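You operate a simulated robot arm through the tools that you are given. There is no shell and no other tool.

You are at the controls of a simulated robot arm. One attempt, no reset.

TASK
Whisk the cream and the flour smooth in the pink bowl.
Fine: pour in all the cream from the slim jar first. Use the teal whisk and lay it on the side counter; the jar goes back. Set down upright: slim jar.

The check looks at the end state, three seconds after you hand in, the way a careful person would. Anything else that was tipped, shoved, dropped, spilled or broken makes it a failure.

THE ROBOT
A 7-joint arm with a two-finger parallel gripper, fixed in place. Base frame: the origin is at the foot of the arm, x ahead of it, y to its left, z up. Lengths are in mm, angles in rad, forces in N, time in s.
Its first joint turns from -2.897 to 2.897 rad. Payload 4.4 kg.
The tool frame sits at the grasp point between the pads (the TCP): z along the fingers, y along the line on which they close. The tips reach 23 mm beyond it. Largest opening 94 mm; finger width 38, thickness 10; the body of the gripper, 54 by 96 mm, starts 39 mm behind the TCP.
Orientation is told as [roll, pitch, yaw] about the base's x, y, z axes, in that order, counted from this pose: with the fingers straight down and closing along the base's y, the tool's x points along the base's -x, its y along +y and its z along -z.

THE INTERFACE
- The arm moves only by the tool drive_tool. Its argument "deltas" is a list that holds one entry, the list of rows, each a list of 7 numbers: the shift along the tool's x, y, z in mm, then the turn, a rotation vector about the tool's x, y, z in rad, then the finger opening in mm, from 0 to 94. In form: [[[x, y, z, ax, ay, az, gripper], ...]]. A call has 1 to 20 rows; each row shifts and turns the commanded pose from where the row before left it, along the tool's axes as they then stand. A row lasts 0.2 s, in which the tool goes at most 50 mm and 0.15 rad; a call with a longer step from one row to the next is refused whole, and so is a gripper value outside its range. Where a pose cannot be reached the arm comes as near as it can. A force on the tool above 40 N (or 10 N above the force at the start of the call, whichever is more), or a blocked arm, ends the call early, and 0.2 s more pass. Each finger travels about 72 mm/s and halts on what it meets, pressing with about 27 N; the grip force reading is that of the motor and also rises with nothing between the fingers. The clock runs only during rows and for 0.2 s after the last one: add rows that do not move to give the fingers time. The reply holds the time, the measured pose of the TCP, the force on the tool along the base axes, the opening and the grip force, in the units named above and with some noise, with the torque about the TCP (base axes, N m) and any sound that the robot's microphone picked up, and new pictures: "pictures" is both (left out), scene, wrist or none.
- Cameras (640 x 400 px; columns grow to the right, rows downward): "scene" is fixed at [51.9, -651.2, 1507.4]; the picture's right is [0.95, -0.33, 0.00], its down [-0.14, -0.39, -0.91] and it looks along [0.30, 0.86, -0.41] (base axes); focal length 346 px, centre (320, 200). "wrist" rides on the gripper at [86, 16, -74] in the tool frame; the picture's right is [-0.18, 0.98, 0.00], its down [-0.58, -0.11, -0.81] and it looks along [-0.79, -0.15, 0.59] (tool axes); focal length 243 px, centre (320, 200). There is no depth. A picture from a camera that has moved, and an enlarged one, comes with that camera's place and axes in the base frame and with its lens.
- inspect(camera, box): a new picture of the part [left, top, right, bottom] of that camera's present view, enlarged. No time passes.
- sign_off(): hands the job in; it is judged then, once.

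Nothing tells you positions but the pictures and the camera data. Unless the task says otherwise, let go and move clear before handing in.

The tools are called as name(argument=value, ...) on one line, values as JSON. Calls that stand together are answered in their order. drive_tool: Moves the arm, as the interface text tells. Its arguments: {"type":"object","properties":{"deltas":{"type":"array","items":{"type":"array","items":{"type":"array","items":{"type":"number"}}}},"pictures":{"type":"string","enum":["both","scene","wrist","none"]}},"required":["deltas"]} The other tools are called the same way: inspect (camera, box) takes an enlarged picture of a part of a camera's view; sign_off () hands the job in.

At the start:

```text
time: 0.0
position: [513.6, 364.7, 1245.0]
tool_rot: [0.0, -0.002, 0.0]
wrist_force: [-0.1, -0.6, 0.0]
torque: [0.03, 0.02, -0.01]
grip_width: 94.1
grip_force: 0.1
```

scene: 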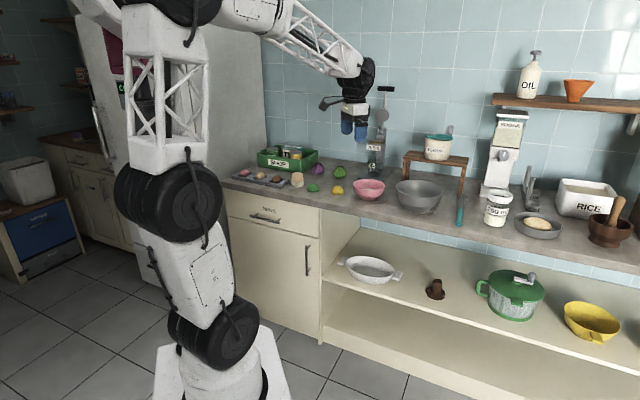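
wrist: 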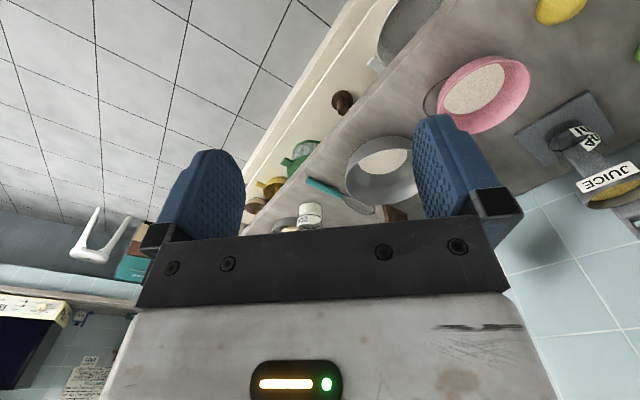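

I see a kitchen counter with a pink bowl, a grey bowl, a teal-handled utensil and several containers. First I'll look closely to find the slim jar of cream, the teal whisk and the side counter.

inspect(camera="scene", box=[320, 80, 480, 240])

inspect(camera="scene", box=[460, 80, 640, 260])

inspect(camera="scene", box=[220, 100, 400, 220])

inspect(camera="scene", box=[0, 0, 240, 260])

inspect(camera="wrist", box=[240, 40, 640, 240])

```text
2.50 times, centred on (400, 160) of scene
camera zoom: at [51.9, -651.2, 1507.4], right [0.95, -0.33, 0.0], down [-0.14, -0.39, -0.91], along [0.3, 0.86, -0.41], focal length 866 px, centre (120, 300)
```

zoom: 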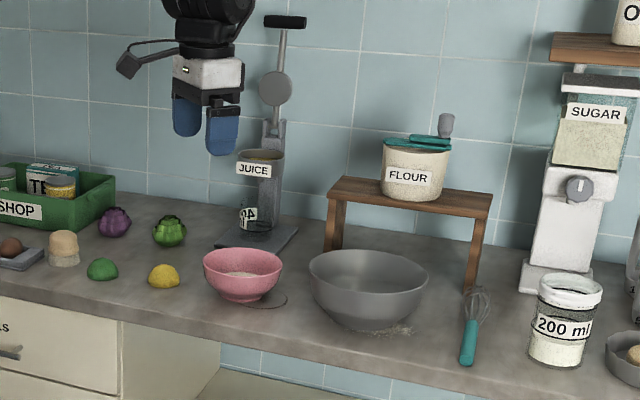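

```text
2.22 times, centred on (550, 170) of scene
camera zoom: at [51.9, -651.2, 1507.4], right [0.95, -0.33, 0.0], down [-0.14, -0.39, -0.91], along [0.3, 0.86, -0.41], focal length 770 px, centre (-191, 267)
```

zoom: 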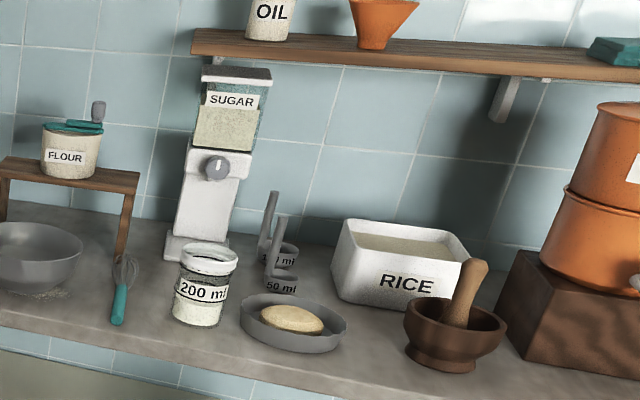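

```text
3.33 times, centred on (310, 160) of scene
camera zoom: at [51.9, -651.2, 1507.4], right [0.95, -0.33, 0.0], down [-0.14, -0.39, -0.91], along [0.3, 0.86, -0.41], focal length 1155 px, centre (353, 333)
```

zoom: 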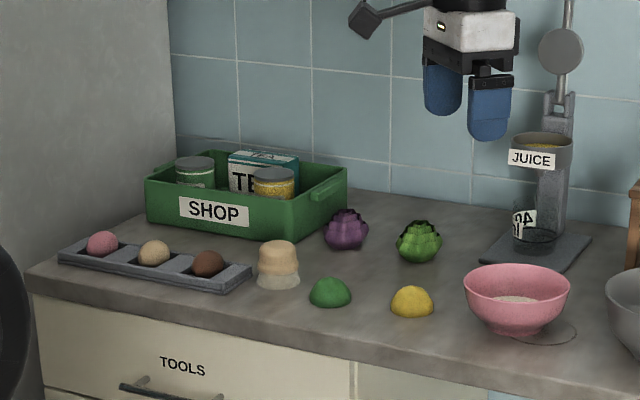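

```text
1.54 times, centred on (120, 130) of scene
camera zoom: at [51.9, -651.2, 1507.4], right [0.95, -0.33, 0.0], down [-0.14, -0.39, -0.91], along [0.3, 0.86, -0.41], focal length 533 px, centre (628, 308)
```

zoom: 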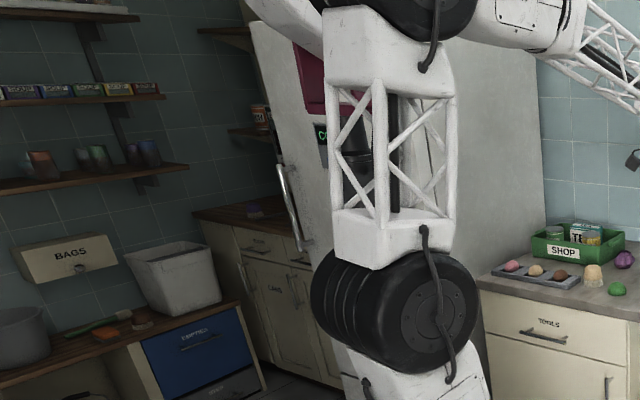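

```text
1.60 times, centred on (440, 140) of wrist
camera zoom: at [428.0, 380.4, 1320.2], right [0.18, 0.98, 0.0], down [0.58, -0.11, 0.81], along [0.79, -0.15, -0.59], focal length 388 px, centre (128, 296)
```

zoom: 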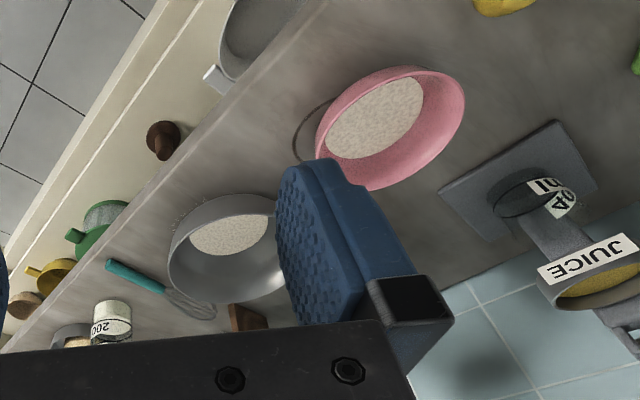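

The pink bowl already holds flour, near (740, 640, 900). I can't see the slim cream jar or the side counter yet, so I'll enlarge other parts of both views.

inspect(camera="wrist", box=[0, 180, 240, 400])

inspect(camera="wrist", box=[220, 120, 420, 250])

inspect(camera="scene", box=[0, 0, 140, 100])

inspect(camera="scene", box=[0, 90, 140, 200])

inspect(camera="scene", box=[320, 230, 640, 400])

inspect(camera="scene", box=[480, 0, 640, 120])

```text
1.82 times, centred on (120, 290) of wrist
camera zoom: at [428.0, 380.4, 1320.2], right [0.18, 0.98, 0.0], down [0.58, -0.11, 0.81], along [0.79, -0.15, -0.59], focal length 441 px, centre (684, 36)
```

zoom: 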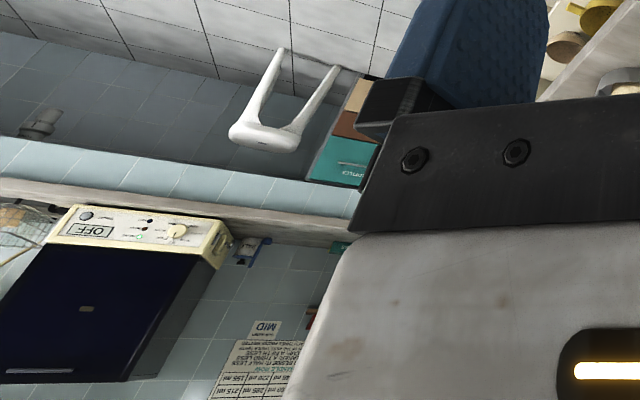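

```text
3.08 times, centred on (320, 185) of wrist
camera zoom: at [428.0, 380.4, 1320.2], right [0.18, 0.98, 0.0], down [0.58, -0.11, 0.81], along [0.79, -0.15, -0.59], focal length 746 px, centre (320, 246)
```

zoom: 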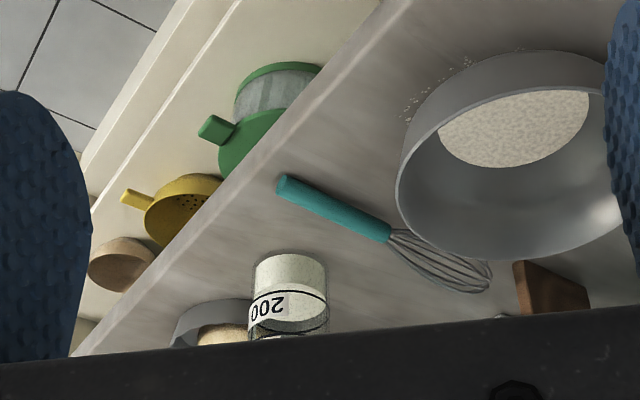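

```text
4.00 times, centred on (70, 50) of scene
camera zoom: at [51.9, -651.2, 1507.4], right [0.95, -0.33, 0.0], down [-0.14, -0.39, -0.91], along [0.3, 0.86, -0.41], focal length 1386 px, centre (1320, 800)
```

zoom: 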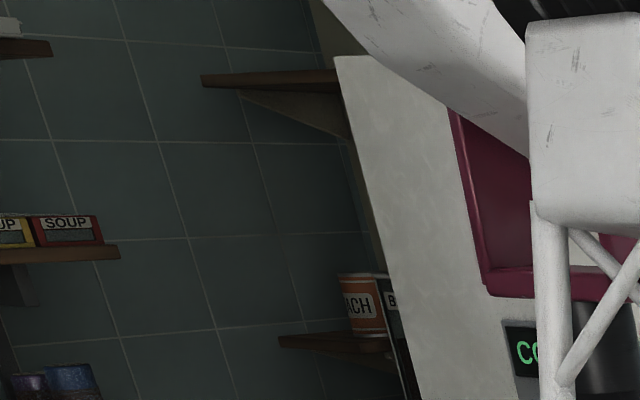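

```text
3.64 times, centred on (70, 145) of scene
camera zoom: at [51.9, -651.2, 1507.4], right [0.95, -0.33, 0.0], down [-0.14, -0.39, -0.91], along [0.3, 0.86, -0.41], focal length 1260 px, centre (1229, 400)
```

zoom: 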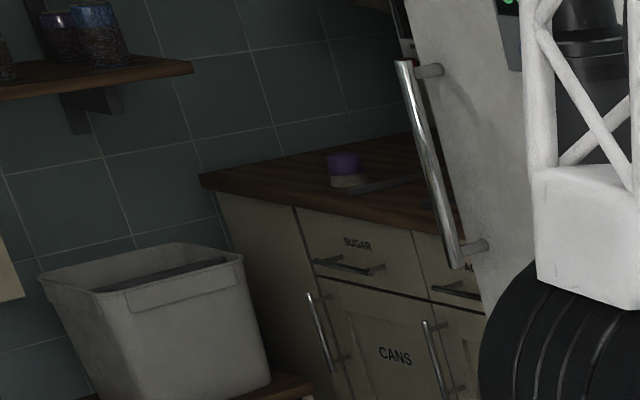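

```text
2.00 times, centred on (480, 315) of scene
camera zoom: at [51.9, -651.2, 1507.4], right [0.95, -0.33, 0.0], down [-0.14, -0.39, -0.91], along [0.3, 0.86, -0.41], focal length 693 px, centre (0, -30)
```

zoom: 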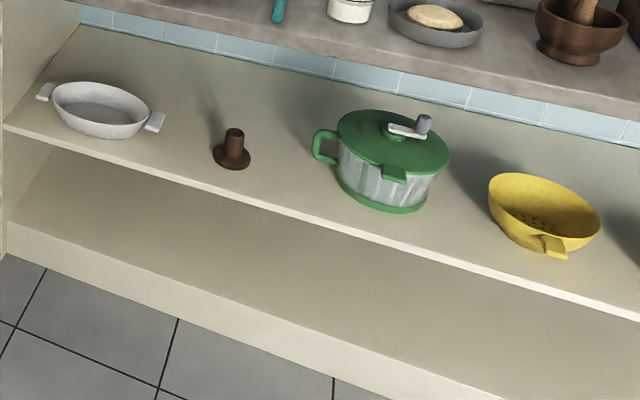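

```text
3.33 times, centred on (560, 60) of scene
camera zoom: at [51.9, -651.2, 1507.4], right [0.95, -0.33, 0.0], down [-0.14, -0.39, -0.91], along [0.3, 0.86, -0.41], focal length 1155 px, centre (-480, 667)
```

zoom: 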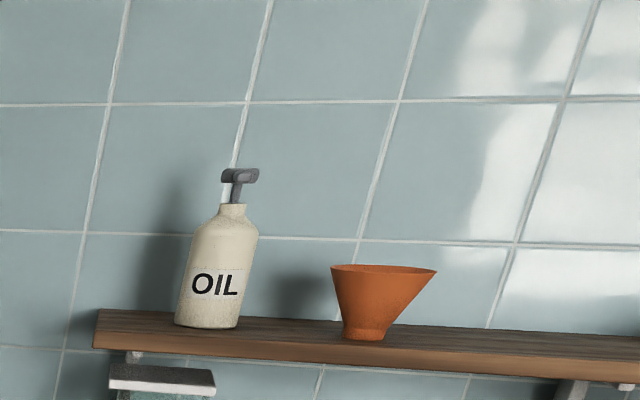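

I can't see the jar yet. I'll turn the wrist in place with the tool pointing down, so its camera can sweep the rest of the kitchen.

drive_tool(deltas=[[[0, 0, 0, 0, 0, 0.15, 94], [0, 0, 0, 0, 0, 0.15, 94], [0, 0, 0, 0, 0, 0.15, 94], [0, 0, 0, 0, 0, 0.15, 94], [0, 0, 0, 0, 0, 0.15, 94], [0, 0, 0, 0, 0, 0.15, 94]]], pictures="both")

```text
time: 1.4
position: [514.4, 365.4, 1245.3]
tool_rot: [0.001, 0.002, -0.901]
wrist_force: [-0.1, 0.2, 0.7]
torque: [0.03, -0.02, 0.02]
grip_width: 94.1
grip_force: 0.0
camera wrist: at [473.2, 442.1, 1320.0], right [0.89, 0.47, 0.0], down [0.28, -0.52, 0.81], along [0.38, -0.71, -0.59], focal length 243 px, centre (320, 200)
```

scene: 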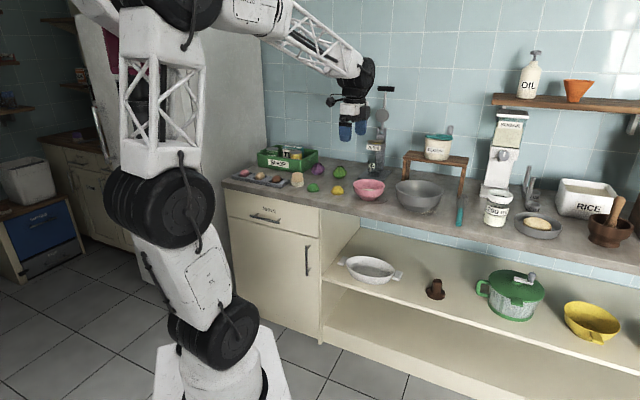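
wrist: 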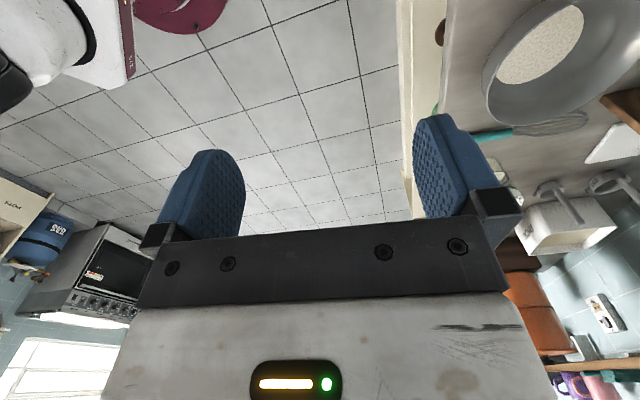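

On this heading I see the range and window behind, and the right end of the counter. I'll keep sweeping.

drive_tool(deltas=[[[0, 0, 0, 0, 0, 0.15, 94], [0, 0, 0, 0, 0, 0.15, 94], [0, 0, 0, 0, 0, 0.15, 94], [0, 0, 0, 0, 0, 0.15, 94], [0, 0, 0, 0, 0, 0.15, 94], [0, 0, 0, 0, 0, 0.15, 94]]], pictures="both")

```text
time: 2.8
position: [514.8, 364.3, 1245.1]
tool_rot: [0.0, 0.0, -1.802]
wrist_force: [-1.5, -0.3, 0.2]
torque: [-0.02, -0.02, -0.02]
grip_width: 94.2
grip_force: 0.1
camera wrist: at [550.1, 444.9, 1320.0], right [0.92, -0.4, 0.0], down [-0.24, -0.54, 0.81], along [-0.33, -0.74, -0.59], focal length 243 px, centre (320, 200)
```

scene: 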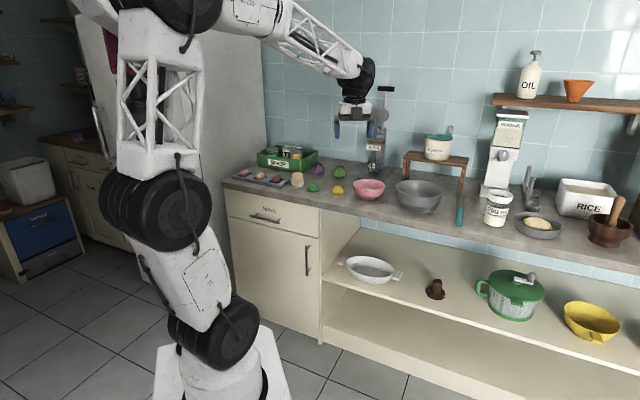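
wrist: 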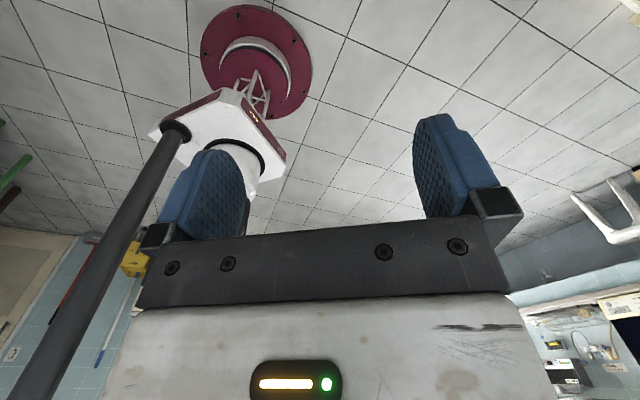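

That heading shows the arm's own pedestal and open floor. I'll keep turning to see the left and rear sides.

drive_tool(deltas=[[[0, 0, 0, 0, 0, 0.15, 94], [0, 0, 0, 0, 0, 0.15, 94], [0, 0, 0, 0, 0, 0.15, 94], [0, 0, 0, 0, 0, 0.15, 94], [0, 0, 0, 0, 0, 0.15, 94], [0, 0, 0, 0, 0, 0.15, 94]]], pictures="both")

```text
time: 4.2
position: [529.8, 342.9, 1247.4]
tool_rot: [-0.015, 0.003, -2.427]
wrist_force: [-0.1, -0.6, -0.8]
torque: [0.01, 0.05, 0.02]
grip_width: 93.9
grip_force: 0.1
out of reach, approached as far as the arm can: row 4, 5, 6
camera wrist: at [606.0, 386.4, 1323.1], right [0.5, -0.86, -0.01], down [-0.5, -0.31, 0.81], along [-0.7, -0.4, -0.59], focal length 243 px, centre (320, 200)
```

scene: 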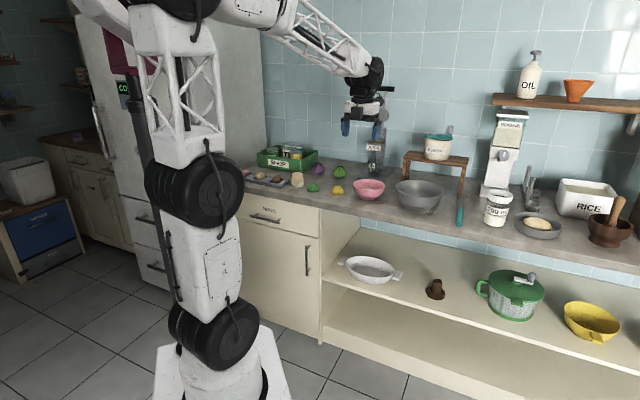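
wrist: 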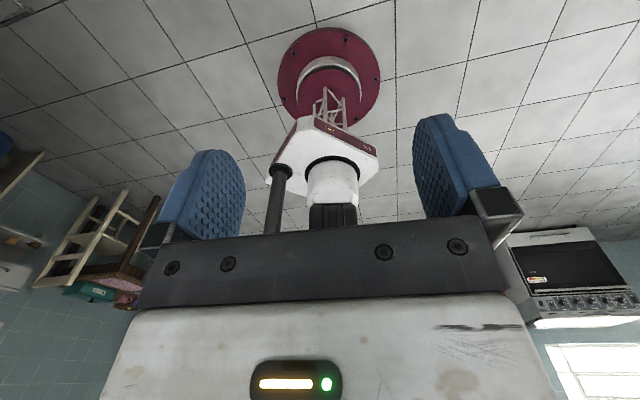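

The arm's elbow has shifted, so I can see more of the fridge area. I'll zoom in on that and on the wrist view.

inspect(camera="scene", box=[60, 20, 220, 140])

inspect(camera="wrist", box=[0, 100, 200, 320])

inspect(camera="scene", box=[100, 220, 220, 340])

```text
3.33 times, centred on (140, 80) of scene
camera zoom: at [51.9, -651.2, 1507.4], right [0.95, -0.33, 0.0], down [-0.14, -0.39, -0.91], along [0.3, 0.86, -0.41], focal length 1155 px, centre (920, 600)
```

zoom: 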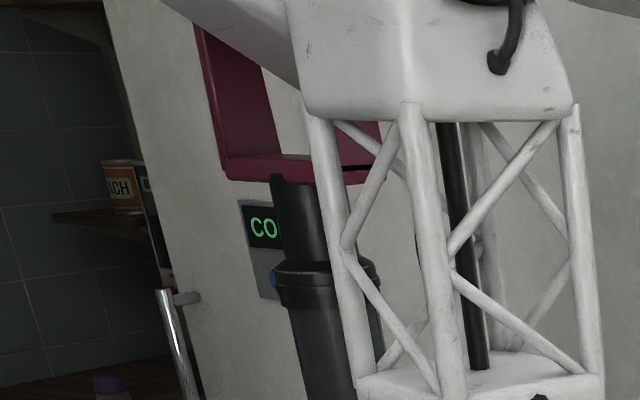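

```text
1.82 times, centred on (100, 210) of wrist
camera zoom: at [606.0, 386.4, 1323.1], right [0.5, -0.86, -0.01], down [-0.5, -0.31, 0.81], along [-0.7, -0.4, -0.59], focal length 441 px, centre (720, 182)
```

zoom: 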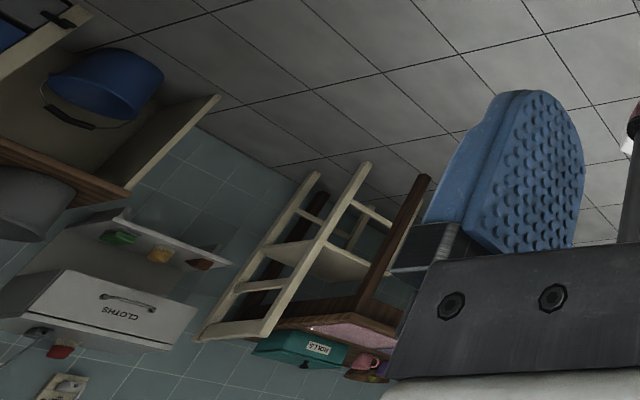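

```text
3.33 times, centred on (160, 280) of scene
camera zoom: at [51.9, -651.2, 1507.4], right [0.95, -0.33, 0.0], down [-0.14, -0.39, -0.91], along [0.3, 0.86, -0.41], focal length 1155 px, centre (853, -67)
```

zoom: 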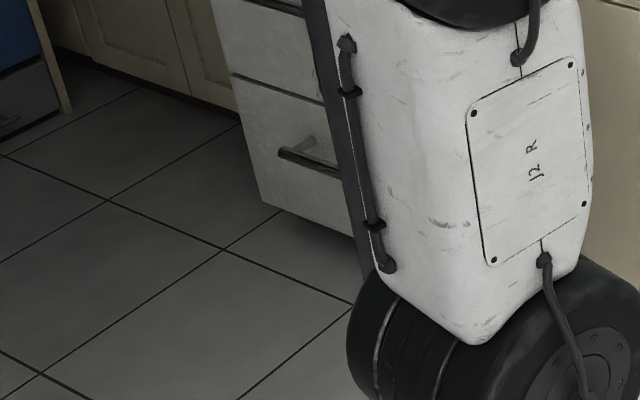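

The counter front runs diagonally in the base frame, about 45°. I'll turn back and face the camera square to the counter for a better look at what's on it.

drive_tool(deltas=[[[0, 0, 0, 0, 0, -0.15, 94], [0, 0, 0, 0, 0, -0.15, 94], [0, 0, 0, 0, 0, -0.15, 94], [0, 0, 0, 0, 0, -0.15, 94], [0, 0, 0, 0, 0, -0.15, 94], [0, 0, 0, 0, 0, -0.15, 94], [0, 0, 0, 0, 0, -0.15, 94], [0, 0, 0, 0, 0, -0.15, 94], [0, 0, 0, 0, 0, -0.15, 94], [0, 0, 0, 0, 0, -0.15, 94], [0, 0, 0, 0, 0, -0.15, 94], [0, 0, 0, 0, 0, -0.15, 94], [0, 0, 0, 0, 0, -0.15, 94], [0, 0, 0, 0, 0, -0.15, 94], [0, 0, 0, 0, 0, -0.15, 94], [0, 0, 0, 0, 0, -0.15, 94], [0, 0, 0, 0, 0, -0.15, 94], [0, 0, 0, 0, 0, -0.15, 94]]], pictures="none")

drive_tool(deltas=[[[0, 0, 0, 0, 0, -0.15, 94], [0, 0, 0, 0, 0, -0.15, 94], [0, 0, 0, 0, 0, -0.15, 94], [0, 0, 0, 0, 0, -0.15, 94], [0, 0, 0, 0, 0, -0.15, 94]]], pictures="both")

```text
time: 8.0
position: [529.4, 344.7, 1248.3]
tool_rot: [0.014, 0.006, 0.274]
wrist_force: [-1.1, 0.3, 0.1]
torque: [-0.02, -0.04, -0.01]
grip_width: 94.1
grip_force: 0.1
```

```text
time: 9.2
position: [528.2, 343.1, 1250.4]
tool_rot: [0.014, -0.007, 1.025]
wrist_force: [-0.5, -0.1, 0.5]
torque: [0.03, 0.0, 0.01]
grip_width: 94.3
grip_force: 0.0
camera wrist: at [470.4, 276.7, 1324.3], right [-0.74, 0.67, 0.01], down [0.4, 0.43, 0.81], along [0.53, 0.61, -0.59], focal length 243 px, centre (320, 200)
```

scene: 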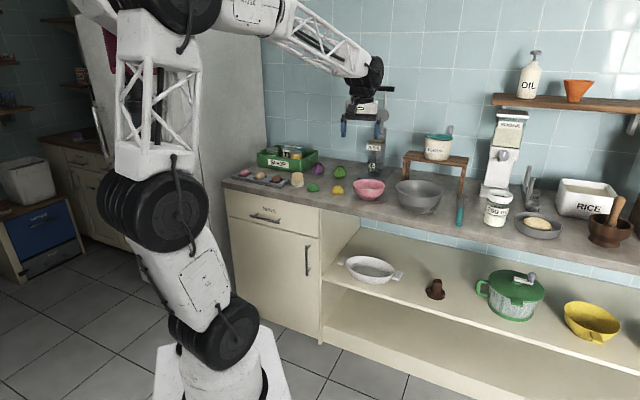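
wrist: 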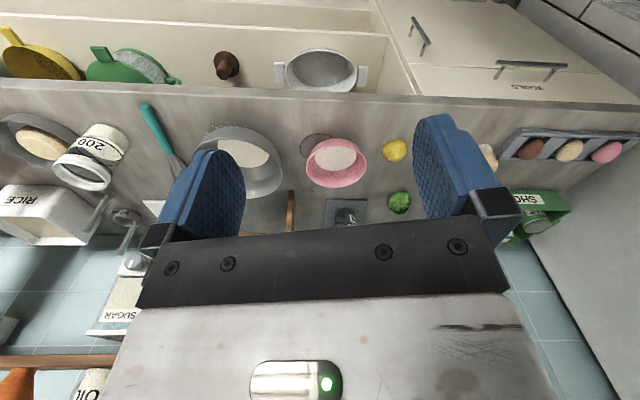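

I now have a good upside-down view of the counter. I'll zoom in to identify each item.

inspect(camera="wrist", box=[0, 70, 240, 270])

inspect(camera="wrist", box=[200, 70, 440, 240])

inspect(camera="wrist", box=[440, 70, 640, 260])

inspect(camera="wrist", box=[0, 230, 160, 400])

```text
2.00 times, centred on (120, 170) of wrist
camera zoom: at [470.4, 276.7, 1324.3], right [-0.74, 0.67, 0.01], down [0.4, 0.43, 0.81], along [0.53, 0.61, -0.59], focal length 485 px, centre (720, 260)
```

zoom: 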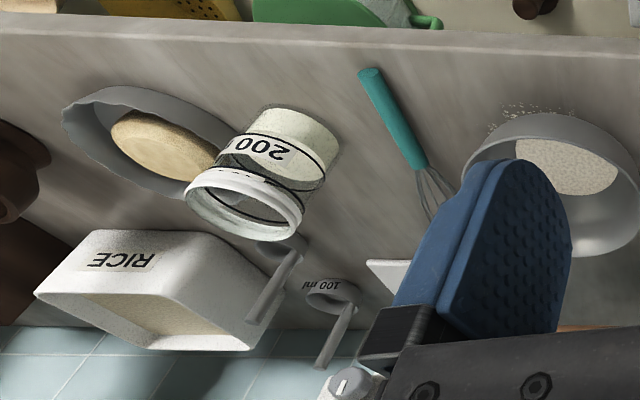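

```text
2.35 times, centred on (320, 155) of wrist
camera zoom: at [470.4, 276.7, 1324.3], right [-0.74, 0.67, 0.01], down [0.4, 0.43, 0.81], along [0.53, 0.61, -0.59], focal length 571 px, centre (320, 306)
```

zoom: 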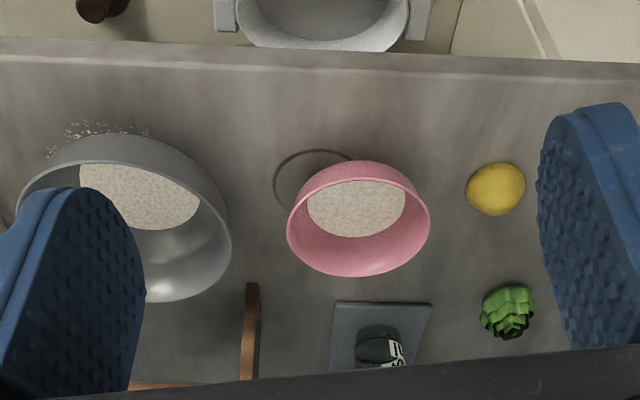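

```text
2.11 times, centred on (540, 165) of wrist
camera zoom: at [470.4, 276.7, 1324.3], right [-0.74, 0.67, 0.01], down [0.4, 0.43, 0.81], along [0.53, 0.61, -0.59], focal length 511 px, centre (-143, 274)
```

zoom: 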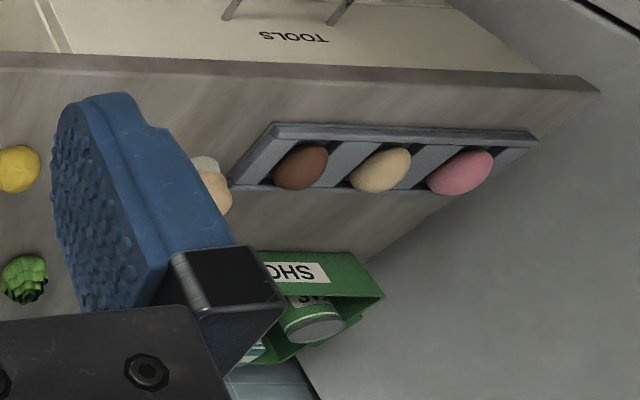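

```text
2.35 times, centred on (80, 315) of wrist
camera zoom: at [470.4, 276.7, 1324.3], right [-0.74, 0.67, 0.01], down [0.4, 0.43, 0.81], along [0.53, 0.61, -0.59], focal length 571 px, centre (885, -71)
```

zoom: 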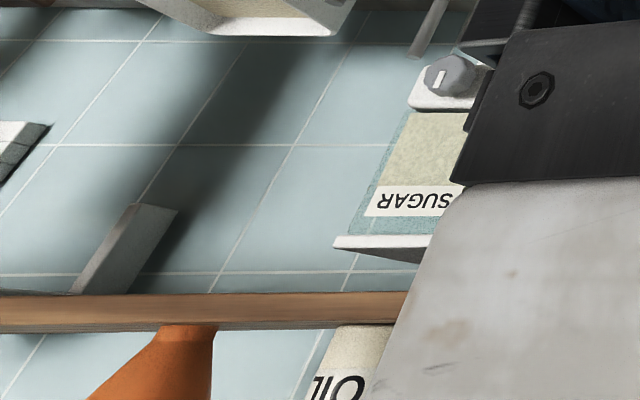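

The pink bowl holds flour and so does the grey one. A wide-mouthed jar marked 200 ml is partly filled. I'll move the camera right to see the rest of the counter.

drive_tool(deltas=[[[24, -34, 0, 0, 0, 0, 94], [24, -34, 0, 0, 0, 0, 94], [24, -34, 0, 0, 0, 0, 94], [24, -34, 0, 0, 0, 0, 94], [24, -34, 0, 0, 0, 0, 94], [24, -34, 0, 0, 0, 0, 94], [24, -34, 0, 0, 0, 0, 94], [24, -34, 0, 0, 0, 0, 94], [24, -34, 0, 0, 0, 0, 94], [24, -34, 0, 0, 0, 0, 94], [24, -34, 0, 0, 0, 0, 94], [0, 0, 0, 0, 0, 0, 94]]], pictures="both")

```text
time: 11.8
position: [710.7, -76.5, 1246.3]
tool_rot: [0.015, -0.007, 1.024]
wrist_force: [-0.1, -0.4, -0.3]
torque: [0.01, -0.03, 0.01]
grip_width: 93.8
grip_force: 0.1
camera wrist: at [650.7, -143.9, 1319.3], right [-0.74, 0.67, 0.01], down [0.4, 0.43, 0.81], along [0.54, 0.61, -0.59], focal length 243 px, centre (320, 200)
```

scene: 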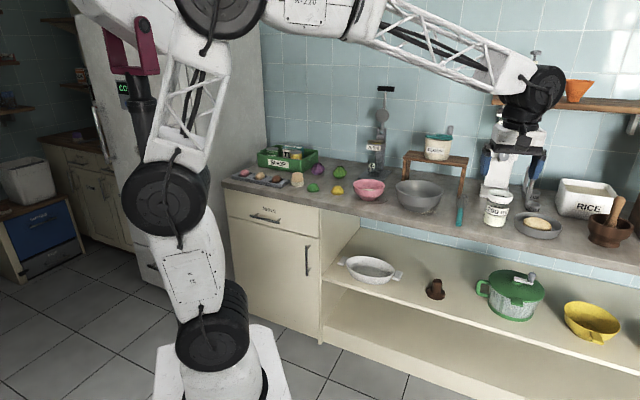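
wrist: 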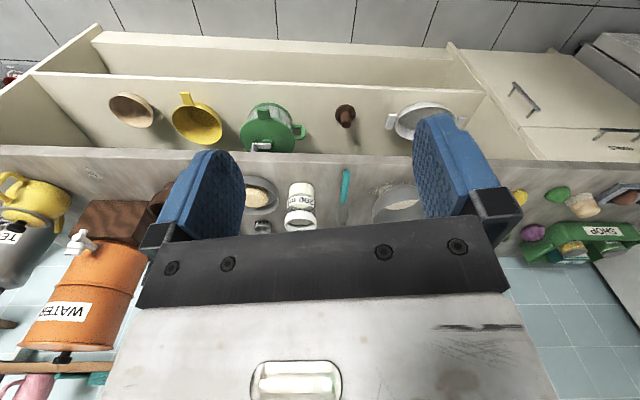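

Further right there's a WATER barrel and a TEA pot. I'll zoom in to look for a slim jar.

inspect(camera="wrist", box=[0, 140, 170, 400])

inspect(camera="wrist", box=[180, 140, 440, 250])

inspect(camera="wrist", box=[480, 150, 640, 280])

inspect(camera="scene", box=[480, 160, 560, 240])

inspect(camera="scene", box=[340, 80, 480, 220])

```text
1.54 times, centred on (85, 270) of wrist
camera zoom: at [650.7, -143.9, 1319.3], right [-0.74, 0.67, 0.01], down [0.4, 0.43, 0.81], along [0.54, 0.61, -0.59], focal length 373 px, centre (682, 92)
```

zoom: 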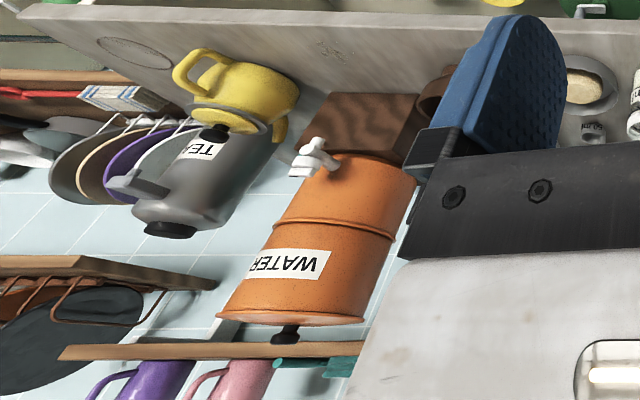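

```text
2.46 times, centred on (310, 195) of wrist
camera zoom: at [650.7, -143.9, 1319.3], right [-0.74, 0.67, 0.01], down [0.4, 0.43, 0.81], along [0.54, 0.61, -0.59], focal length 597 px, centre (345, 212)
```

zoom: 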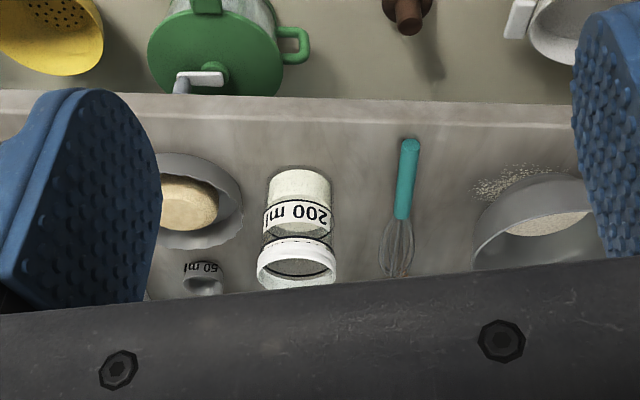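

```text
3.08 times, centred on (560, 215) of wrist
camera zoom: at [650.7, -143.9, 1319.3], right [-0.74, 0.67, 0.01], down [0.4, 0.43, 0.81], along [0.54, 0.61, -0.59], focal length 746 px, centre (-418, 154)
```

zoom: 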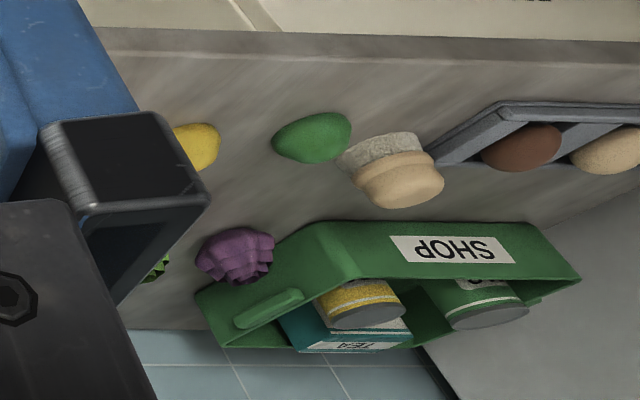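

```text
5.00 times, centred on (520, 200) of scene
camera zoom: at [51.9, -651.2, 1507.4], right [0.95, -0.33, 0.0], down [-0.14, -0.39, -0.91], along [0.3, 0.86, -0.41], focal length 1732 px, centre (-680, 200)
```

zoom: 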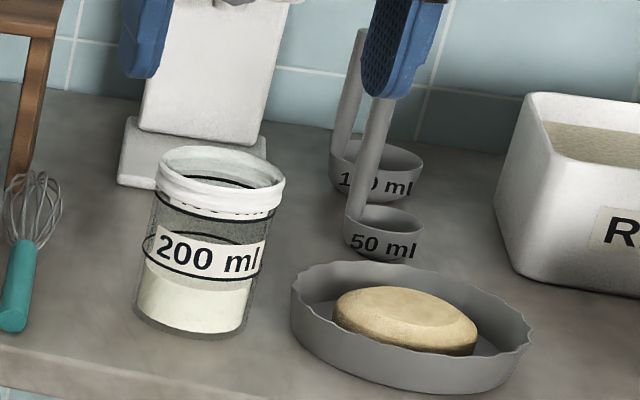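

```text
2.86 times, centred on (410, 150) of scene
camera zoom: at [51.9, -651.2, 1507.4], right [0.95, -0.33, 0.0], down [-0.14, -0.39, -0.91], along [0.3, 0.86, -0.41], focal length 990 px, centre (63, 343)
```

zoom: 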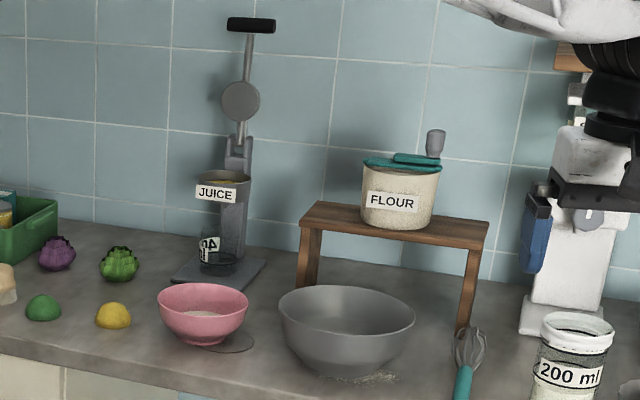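

The 200 ml glass jar holds something pale and smooth, and it's the only jar on the counter, so it should be the cream. I'll zoom in to confirm that and measure it.

inspect(camera="wrist", box=[270, 170, 350, 240])

inspect(camera="scene", box=[475, 180, 525, 235])

inspect(camera="scene", box=[340, 165, 400, 210])

inspect(camera="scene", box=[355, 120, 405, 185])

```text
5.71 times, centred on (310, 205) of wrist
camera zoom: at [650.7, -143.9, 1319.3], right [-0.74, 0.67, 0.01], down [0.4, 0.43, 0.81], along [0.54, 0.61, -0.59], focal length 1386 px, centre (377, 171)
```

zoom: 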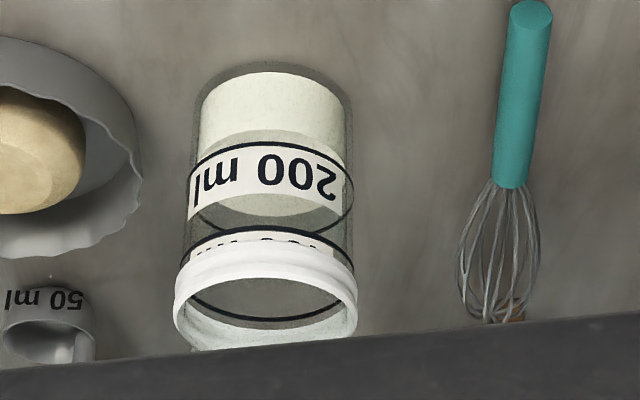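

```text
7.27 times, centred on (500, 208) of scene
camera zoom: at [51.9, -651.2, 1507.4], right [0.95, -0.33, 0.0], down [-0.14, -0.39, -0.91], along [0.3, 0.86, -0.41], focal length 2520 px, centre (-989, 146)
```

zoom: 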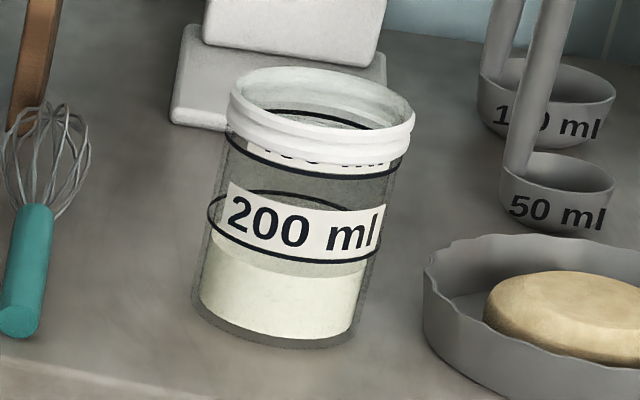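

```text
8.89 times, centred on (370, 188) of scene
camera zoom: at [51.9, -651.2, 1507.4], right [0.95, -0.33, 0.0], down [-0.14, -0.39, -0.91], along [0.3, 0.86, -0.41], focal length 3079 px, centre (-124, 311)
```

zoom: 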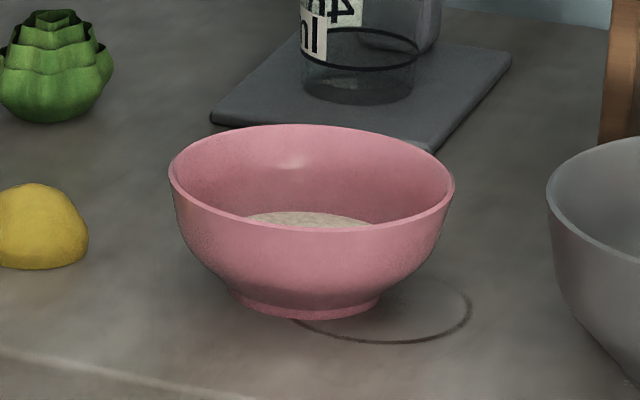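

```text
6.15 times, centred on (380, 152) of scene
camera zoom: at [51.9, -651.2, 1507.4], right [0.95, -0.33, 0.0], down [-0.14, -0.39, -0.91], along [0.3, 0.86, -0.41], focal length 2132 px, centre (-49, 492)
```

zoom: 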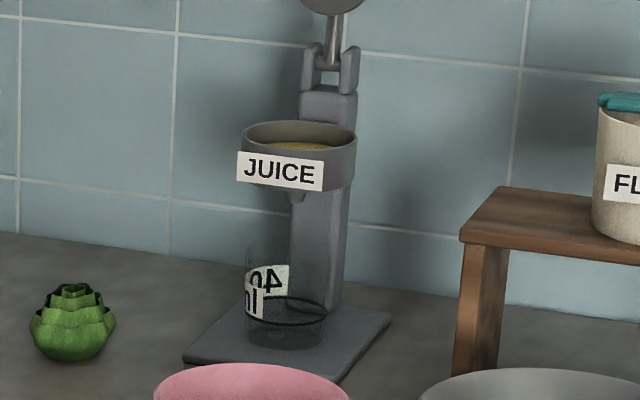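

The 200 ml glass jar holds smooth, pale cream, so I take it as the slim jar. It's about 76 mm wide and stands near (1053, 230). Next I'll swing towards it and look closer, with the heading turned along the radial line.

drive_tool(deltas=[[[-35, -1, 5, 0, 0, 0, 94], [-35, -1, 5, 0, 0, 0, 94], [-35, -1, 5, 0, 0, 0, 94], [-35, -1, 5, 0, 0, 0, 94], [-35, -1, 5, 0, 0, 0, 94], [-35, -1, 5, 0, 0, 0, 94], [0, 0, 0, 0, 0, 0.135, 94], [0, 0, 0, 0, 0, 0.135, 94], [0, 0, 0, 0, 0, 0.135, 94], [0, 0, 0, 0, 0, 0.135, 94], [0, 0, 0, 0, 0, 0.135, 94], [0, 0, 0, 0, 0, 0.135, 94], [0, 0, 0, 0, 0, 0, 94]]], pictures="both")

```text
time: 14.6
position: [825.7, 99.0, 1213.8]
tool_rot: [0.013, 0.005, 0.21]
wrist_force: [0.1, -0.6, 0.1]
torque: [0.0, 0.03, -0.02]
grip_width: 94.0
grip_force: 0.1
camera wrist: at [737.9, 95.9, 1289.6], right [-0.03, 1.0, 0.01], down [0.6, 0.01, 0.8], along [0.8, 0.03, -0.6], focal length 243 px, centre (320, 200)
```

scene: 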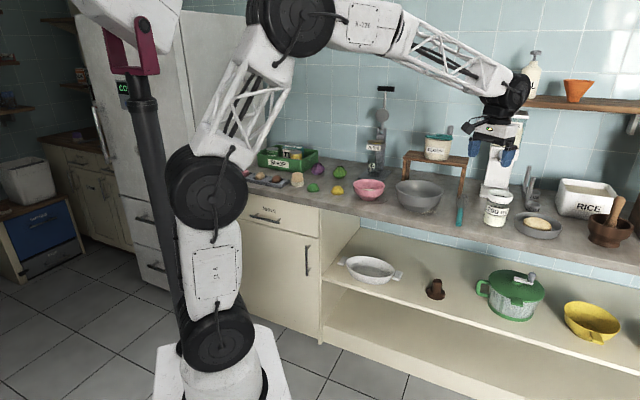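
wrist: 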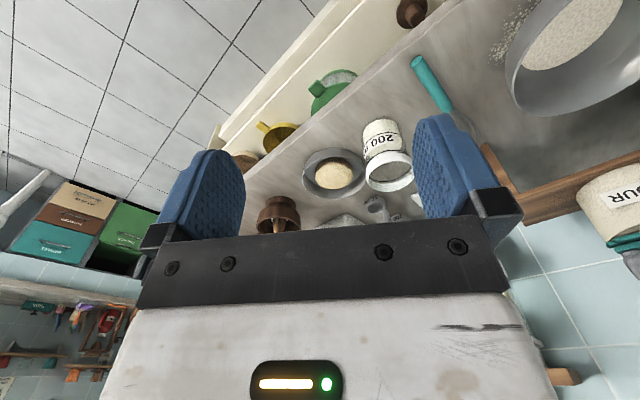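

I can now see the jar between the fingers from this heading. I'll zoom in to triangulate it and the tin beside it.

inspect(camera="wrist", box=[280, 40, 480, 230])

inspect(camera="wrist", box=[480, 0, 640, 160])

```text
2.11 times, centred on (380, 135) of wrist
camera zoom: at [737.9, 95.9, 1289.6], right [-0.03, 1.0, 0.01], down [0.6, 0.01, 0.8], along [0.8, 0.03, -0.6], focal length 511 px, centre (194, 337)
```

zoom: 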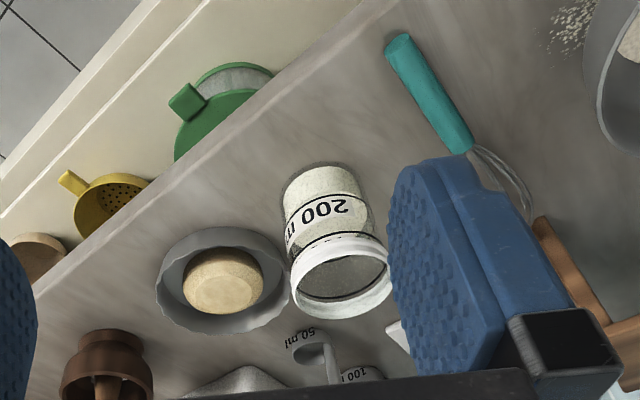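

```text
2.50 times, centred on (560, 80) of wrist
camera zoom: at [737.9, 95.9, 1289.6], right [-0.03, 1.0, 0.01], down [0.6, 0.01, 0.8], along [0.8, 0.03, -0.6], focal length 606 px, centre (-280, 500)
```

zoom: 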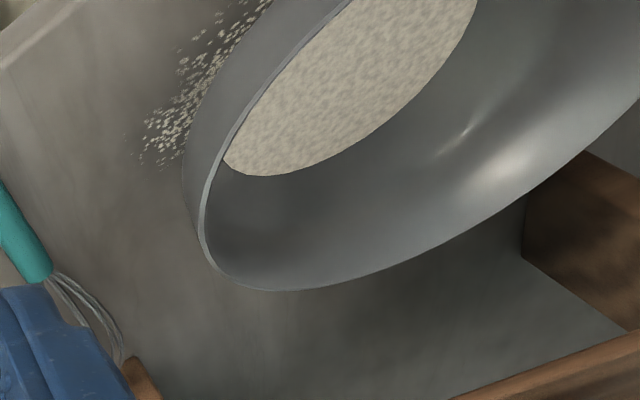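

The jar axis is at about (1048, 231), with the rim near 998 and the counter near 880. I'll set a heading of about 0.05 rad, move over, and tilt the tool 50° forward to check a pre-grasp.

drive_tool(deltas=[[[0, 0, 0, 0.013, -0.005, 0.08, 94], [0, 0, 0, 0, 0, 0.08, 94], [-6, 23, 18, 0, 0, 0, 94], [-6, 23, 18, 0, 0, 0, 94], [-6, 23, 18, 0, 0, 0, 94], [-6, 23, 18, 0, 0, 0, 94], [-6, 23, 18, 0, 0, 0, 94], [0, 0, 0, 0, -0.1455, 0, 94], [0, 0, 0, 0, -0.1455, 0, 94], [0, 0, 0, 0, -0.1455, 0, 94], [0, 0, 0, 0, -0.1455, 0, 94], [0, 0, 0, 0, -0.1455, 0, 94], [0, 0, 0, 0, -0.1455, 0, 94], [0, 0, 0, 0, 0, 0, 94]]], pictures="both")

```text
time: 17.6
position: [848.6, 215.0, 1123.5]
tool_rot: [0.002, -0.878, 0.053]
wrist_force: [-0.5, -0.7, 0.2]
torque: [-0.03, -0.02, -0.03]
grip_width: 94.3
grip_force: 0.0
camera wrist: at [735.0, 225.9, 1105.6], right [0.07, 0.99, 0.14], down [-0.24, -0.12, 0.96], along [0.97, -0.1, 0.23], focal length 243 px, centre (320, 200)
```

scene: 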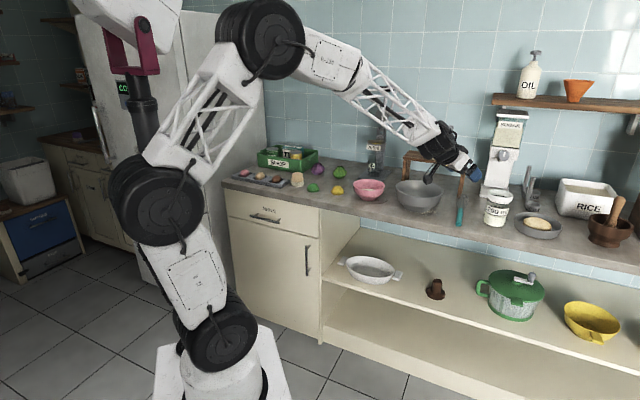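
wrist: 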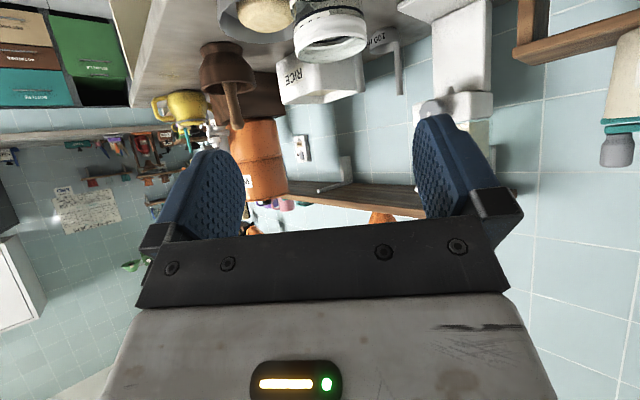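

The jar is now ahead of and below the fingers, near the top of the inverted view. I'll move in along the tool axis to a stand-off and check how it lines up.

drive_tool(deltas=[[[3, 1, 20, 0, 0, 0, 94], [3, 1, 20, 0, 0, 0, 94], [3, 1, 20, 0, 0, 0, 94], [3, 1, 20, 0, 0, 0, 94], [3, 1, 20, 0, 0, 0, 94], [2.5, 0.5, 25, 0, 0, 0, 94], [0, 0, 0, 0, 0, 0, 94]]], pictures="both")

```text
time: 19.2
position: [932.9, 225.0, 1029.3]
tool_rot: [-0.001, -0.873, 0.053]
wrist_force: [0.5, 0.1, 1.0]
torque: [0.02, 0.02, 0.0]
grip_width: 94.2
grip_force: 0.0
camera wrist: at [820.1, 234.9, 1012.1], right [0.07, 0.99, 0.14], down [-0.24, -0.12, 0.96], along [0.97, -0.1, 0.23], focal length 243 px, centre (320, 200)
```

scene: 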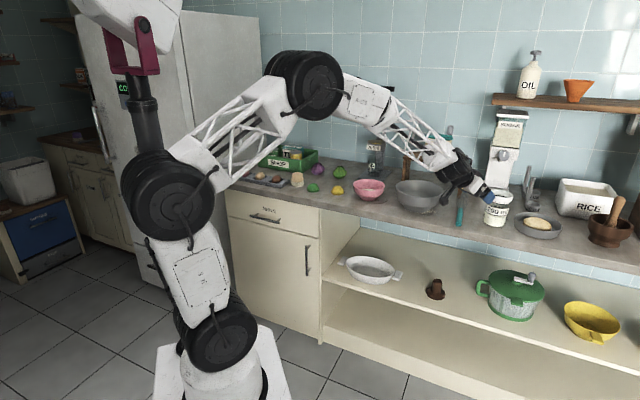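
wrist: 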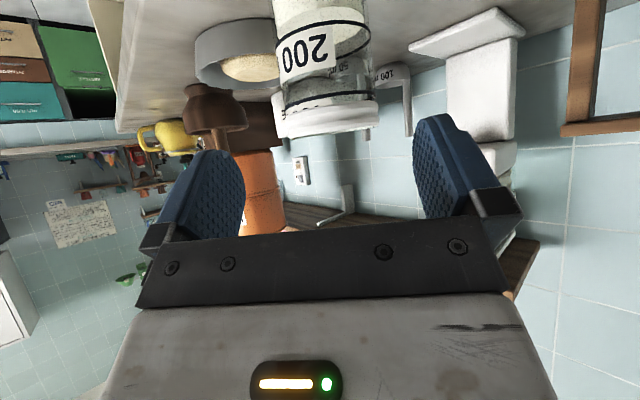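

I can see the jar close up. I'll zoom in to measure its size, distance and lip height before going in.

inspect(camera="wrist", box=[240, 0, 420, 150])

inspect(camera="scene", box=[430, 150, 540, 240])

```text
2.67 times, centred on (330, 75) of wrist
camera zoom: at [820.1, 234.9, 1012.1], right [0.07, 0.99, 0.14], down [-0.24, -0.12, 0.96], along [0.97, -0.1, 0.23], focal length 647 px, centre (293, 533)
```

zoom: 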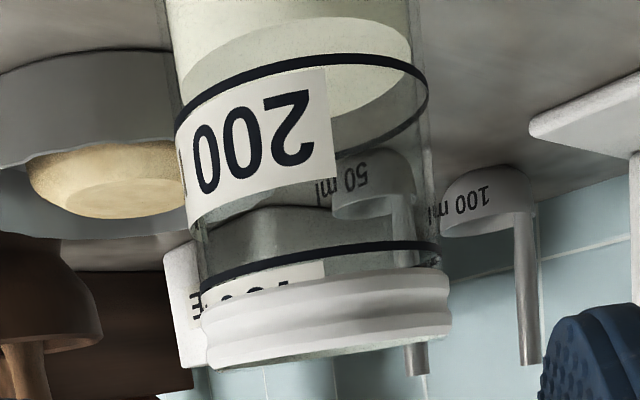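

```text
4.44 times, centred on (485, 195) of scene
camera zoom: at [51.9, -651.2, 1507.4], right [0.95, -0.33, 0.0], down [-0.14, -0.39, -0.91], along [0.3, 0.86, -0.41], focal length 1540 px, centre (-413, 222)
```

zoom: 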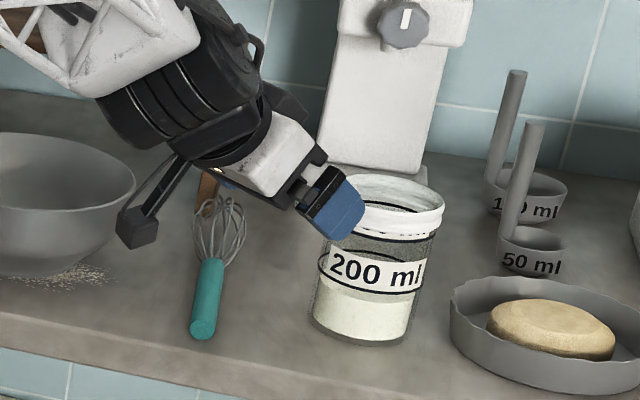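

Widths and rays agree: the jar axis is at about (1048, 232), the body is 76 mm and the lip spans roughly 985–1002. In this orientation the camera bracket would hit the counter and the palm would hit the lip. I'll back off and flip the wrist so the camera rides on top, then approach nearly level along the counter normal.

drive_tool(deltas=[[[0, 0, -30, 0, 0, 0, 94], [0, 0, -30, 0, 0, 0, 94], [0, 0, -30, 0, 0, 0, 94], [0, 0, -30, 0, 0, 0, 94], [0, 0, -30, 0, 0, 0, 94], [0, 0, 0, 0, 0.146, 0, 94], [0, 0, 0, 0, 0.146, 0, 94], [0, 0, 0, 0, 0.146, 0, 94], [0, 0, 0, 0, 0.146, 0, 94], [0, 0, 0, 0, 0.146, 0, 94], [0, 0, 0, 0, 0.143, 0, 94], [0, 0, 0, 0, 0, 0, 94]]], pictures="none")

```text
time: 21.8
position: [818.0, 219.1, 1126.9]
tool_rot: [0.0, 0.002, 0.053]
wrist_force: [0.6, -0.8, -1.2]
torque: [-0.05, 0.02, 0.01]
grip_width: 93.8
grip_force: 0.1
```

The retreat went cleanly. Now I'll shift in front of the counter and turn the wrist about 2.41 rad so the camera faces away from the arm.

drive_tool(deltas=[[[-8.2, -33.9, 8, 0, 0, 0, 94], [-8.2, -33.9, 8, 0, 0, 0, 94], [-8.2, -33.9, 8, 0, 0, 0, 94], [-8.2, -33.9, 8, 0, 0, 0, 94], [-8.2, -33.9, 8, 0, 0, 0, 94], [0, 0, 0, 0, 0, 0.142, 94], [0, 0, 0, 0, 0, 0.142, 94], [0, 0, 0, 0, 0, 0.142, 94], [0, 0, 0, 0, 0, 0.142, 94], [0, 0, 0, 0, 0, 0.142, 94], [0, 0, 0, 0, 0, 0.142, 94], [0, 0, 0, 0, 0, 0.142, 94], [0, 0, 0, 0, 0, 0.142, 94], [0, 0, 0, 0, 0, 0.142, 94]]], pictures="none")

drive_tool(deltas=[[[0, 0, 0, 0, 0, 0.142, 94], [0, 0, 0, 0, 0, 0.142, 94], [0, 0, 0, 0, 0, 0.142, 94], [0, 0, 0, 0, 0, 0.142, 94], [0, 0, 0, 0, 0, 0.142, 94], [0, 0, 0, 0, 0, 0.142, 94], [0, 0, 0, 0, 0, 0.142, 94], [0, 0, 0, 0, 0, 0.137, 94], [0, 0, 0, 0, 0, 0, 94]]], pictures="both")

```text
time: 24.8
position: [868.9, 52.0, 1087.1]
tool_rot: [0.002, 0.001, -1.228]
wrist_force: [-0.3, 0.7, 0.2]
torque: [0.0, -0.01, -0.01]
grip_width: 94.1
grip_force: 0.1
```

```text
time: 26.8
position: [868.7, 53.4, 1085.7]
tool_rot: [0.0, 0.001, -2.36]
wrist_force: [-0.2, -0.2, 0.2]
torque: [0.01, 0.01, -0.02]
grip_width: 94.0
grip_force: 0.1
camera wrist: at [940.9, 101.9, 1161.1], right [0.56, -0.83, 0.0], down [-0.49, -0.33, 0.81], along [-0.67, -0.45, -0.59], focal length 243 px, centre (320, 200)
```

scene: 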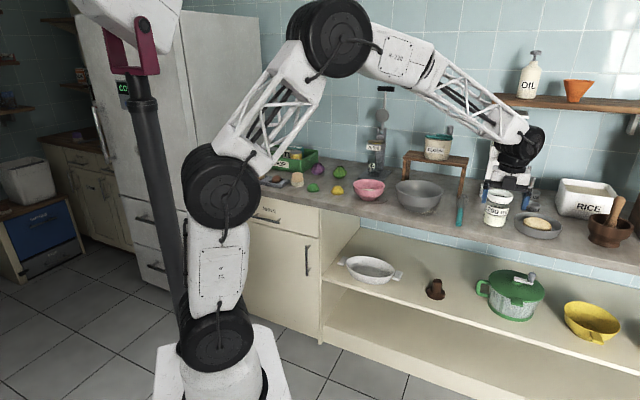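
wrist: 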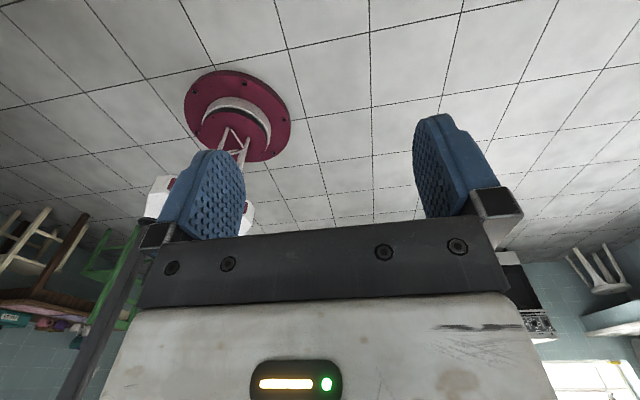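

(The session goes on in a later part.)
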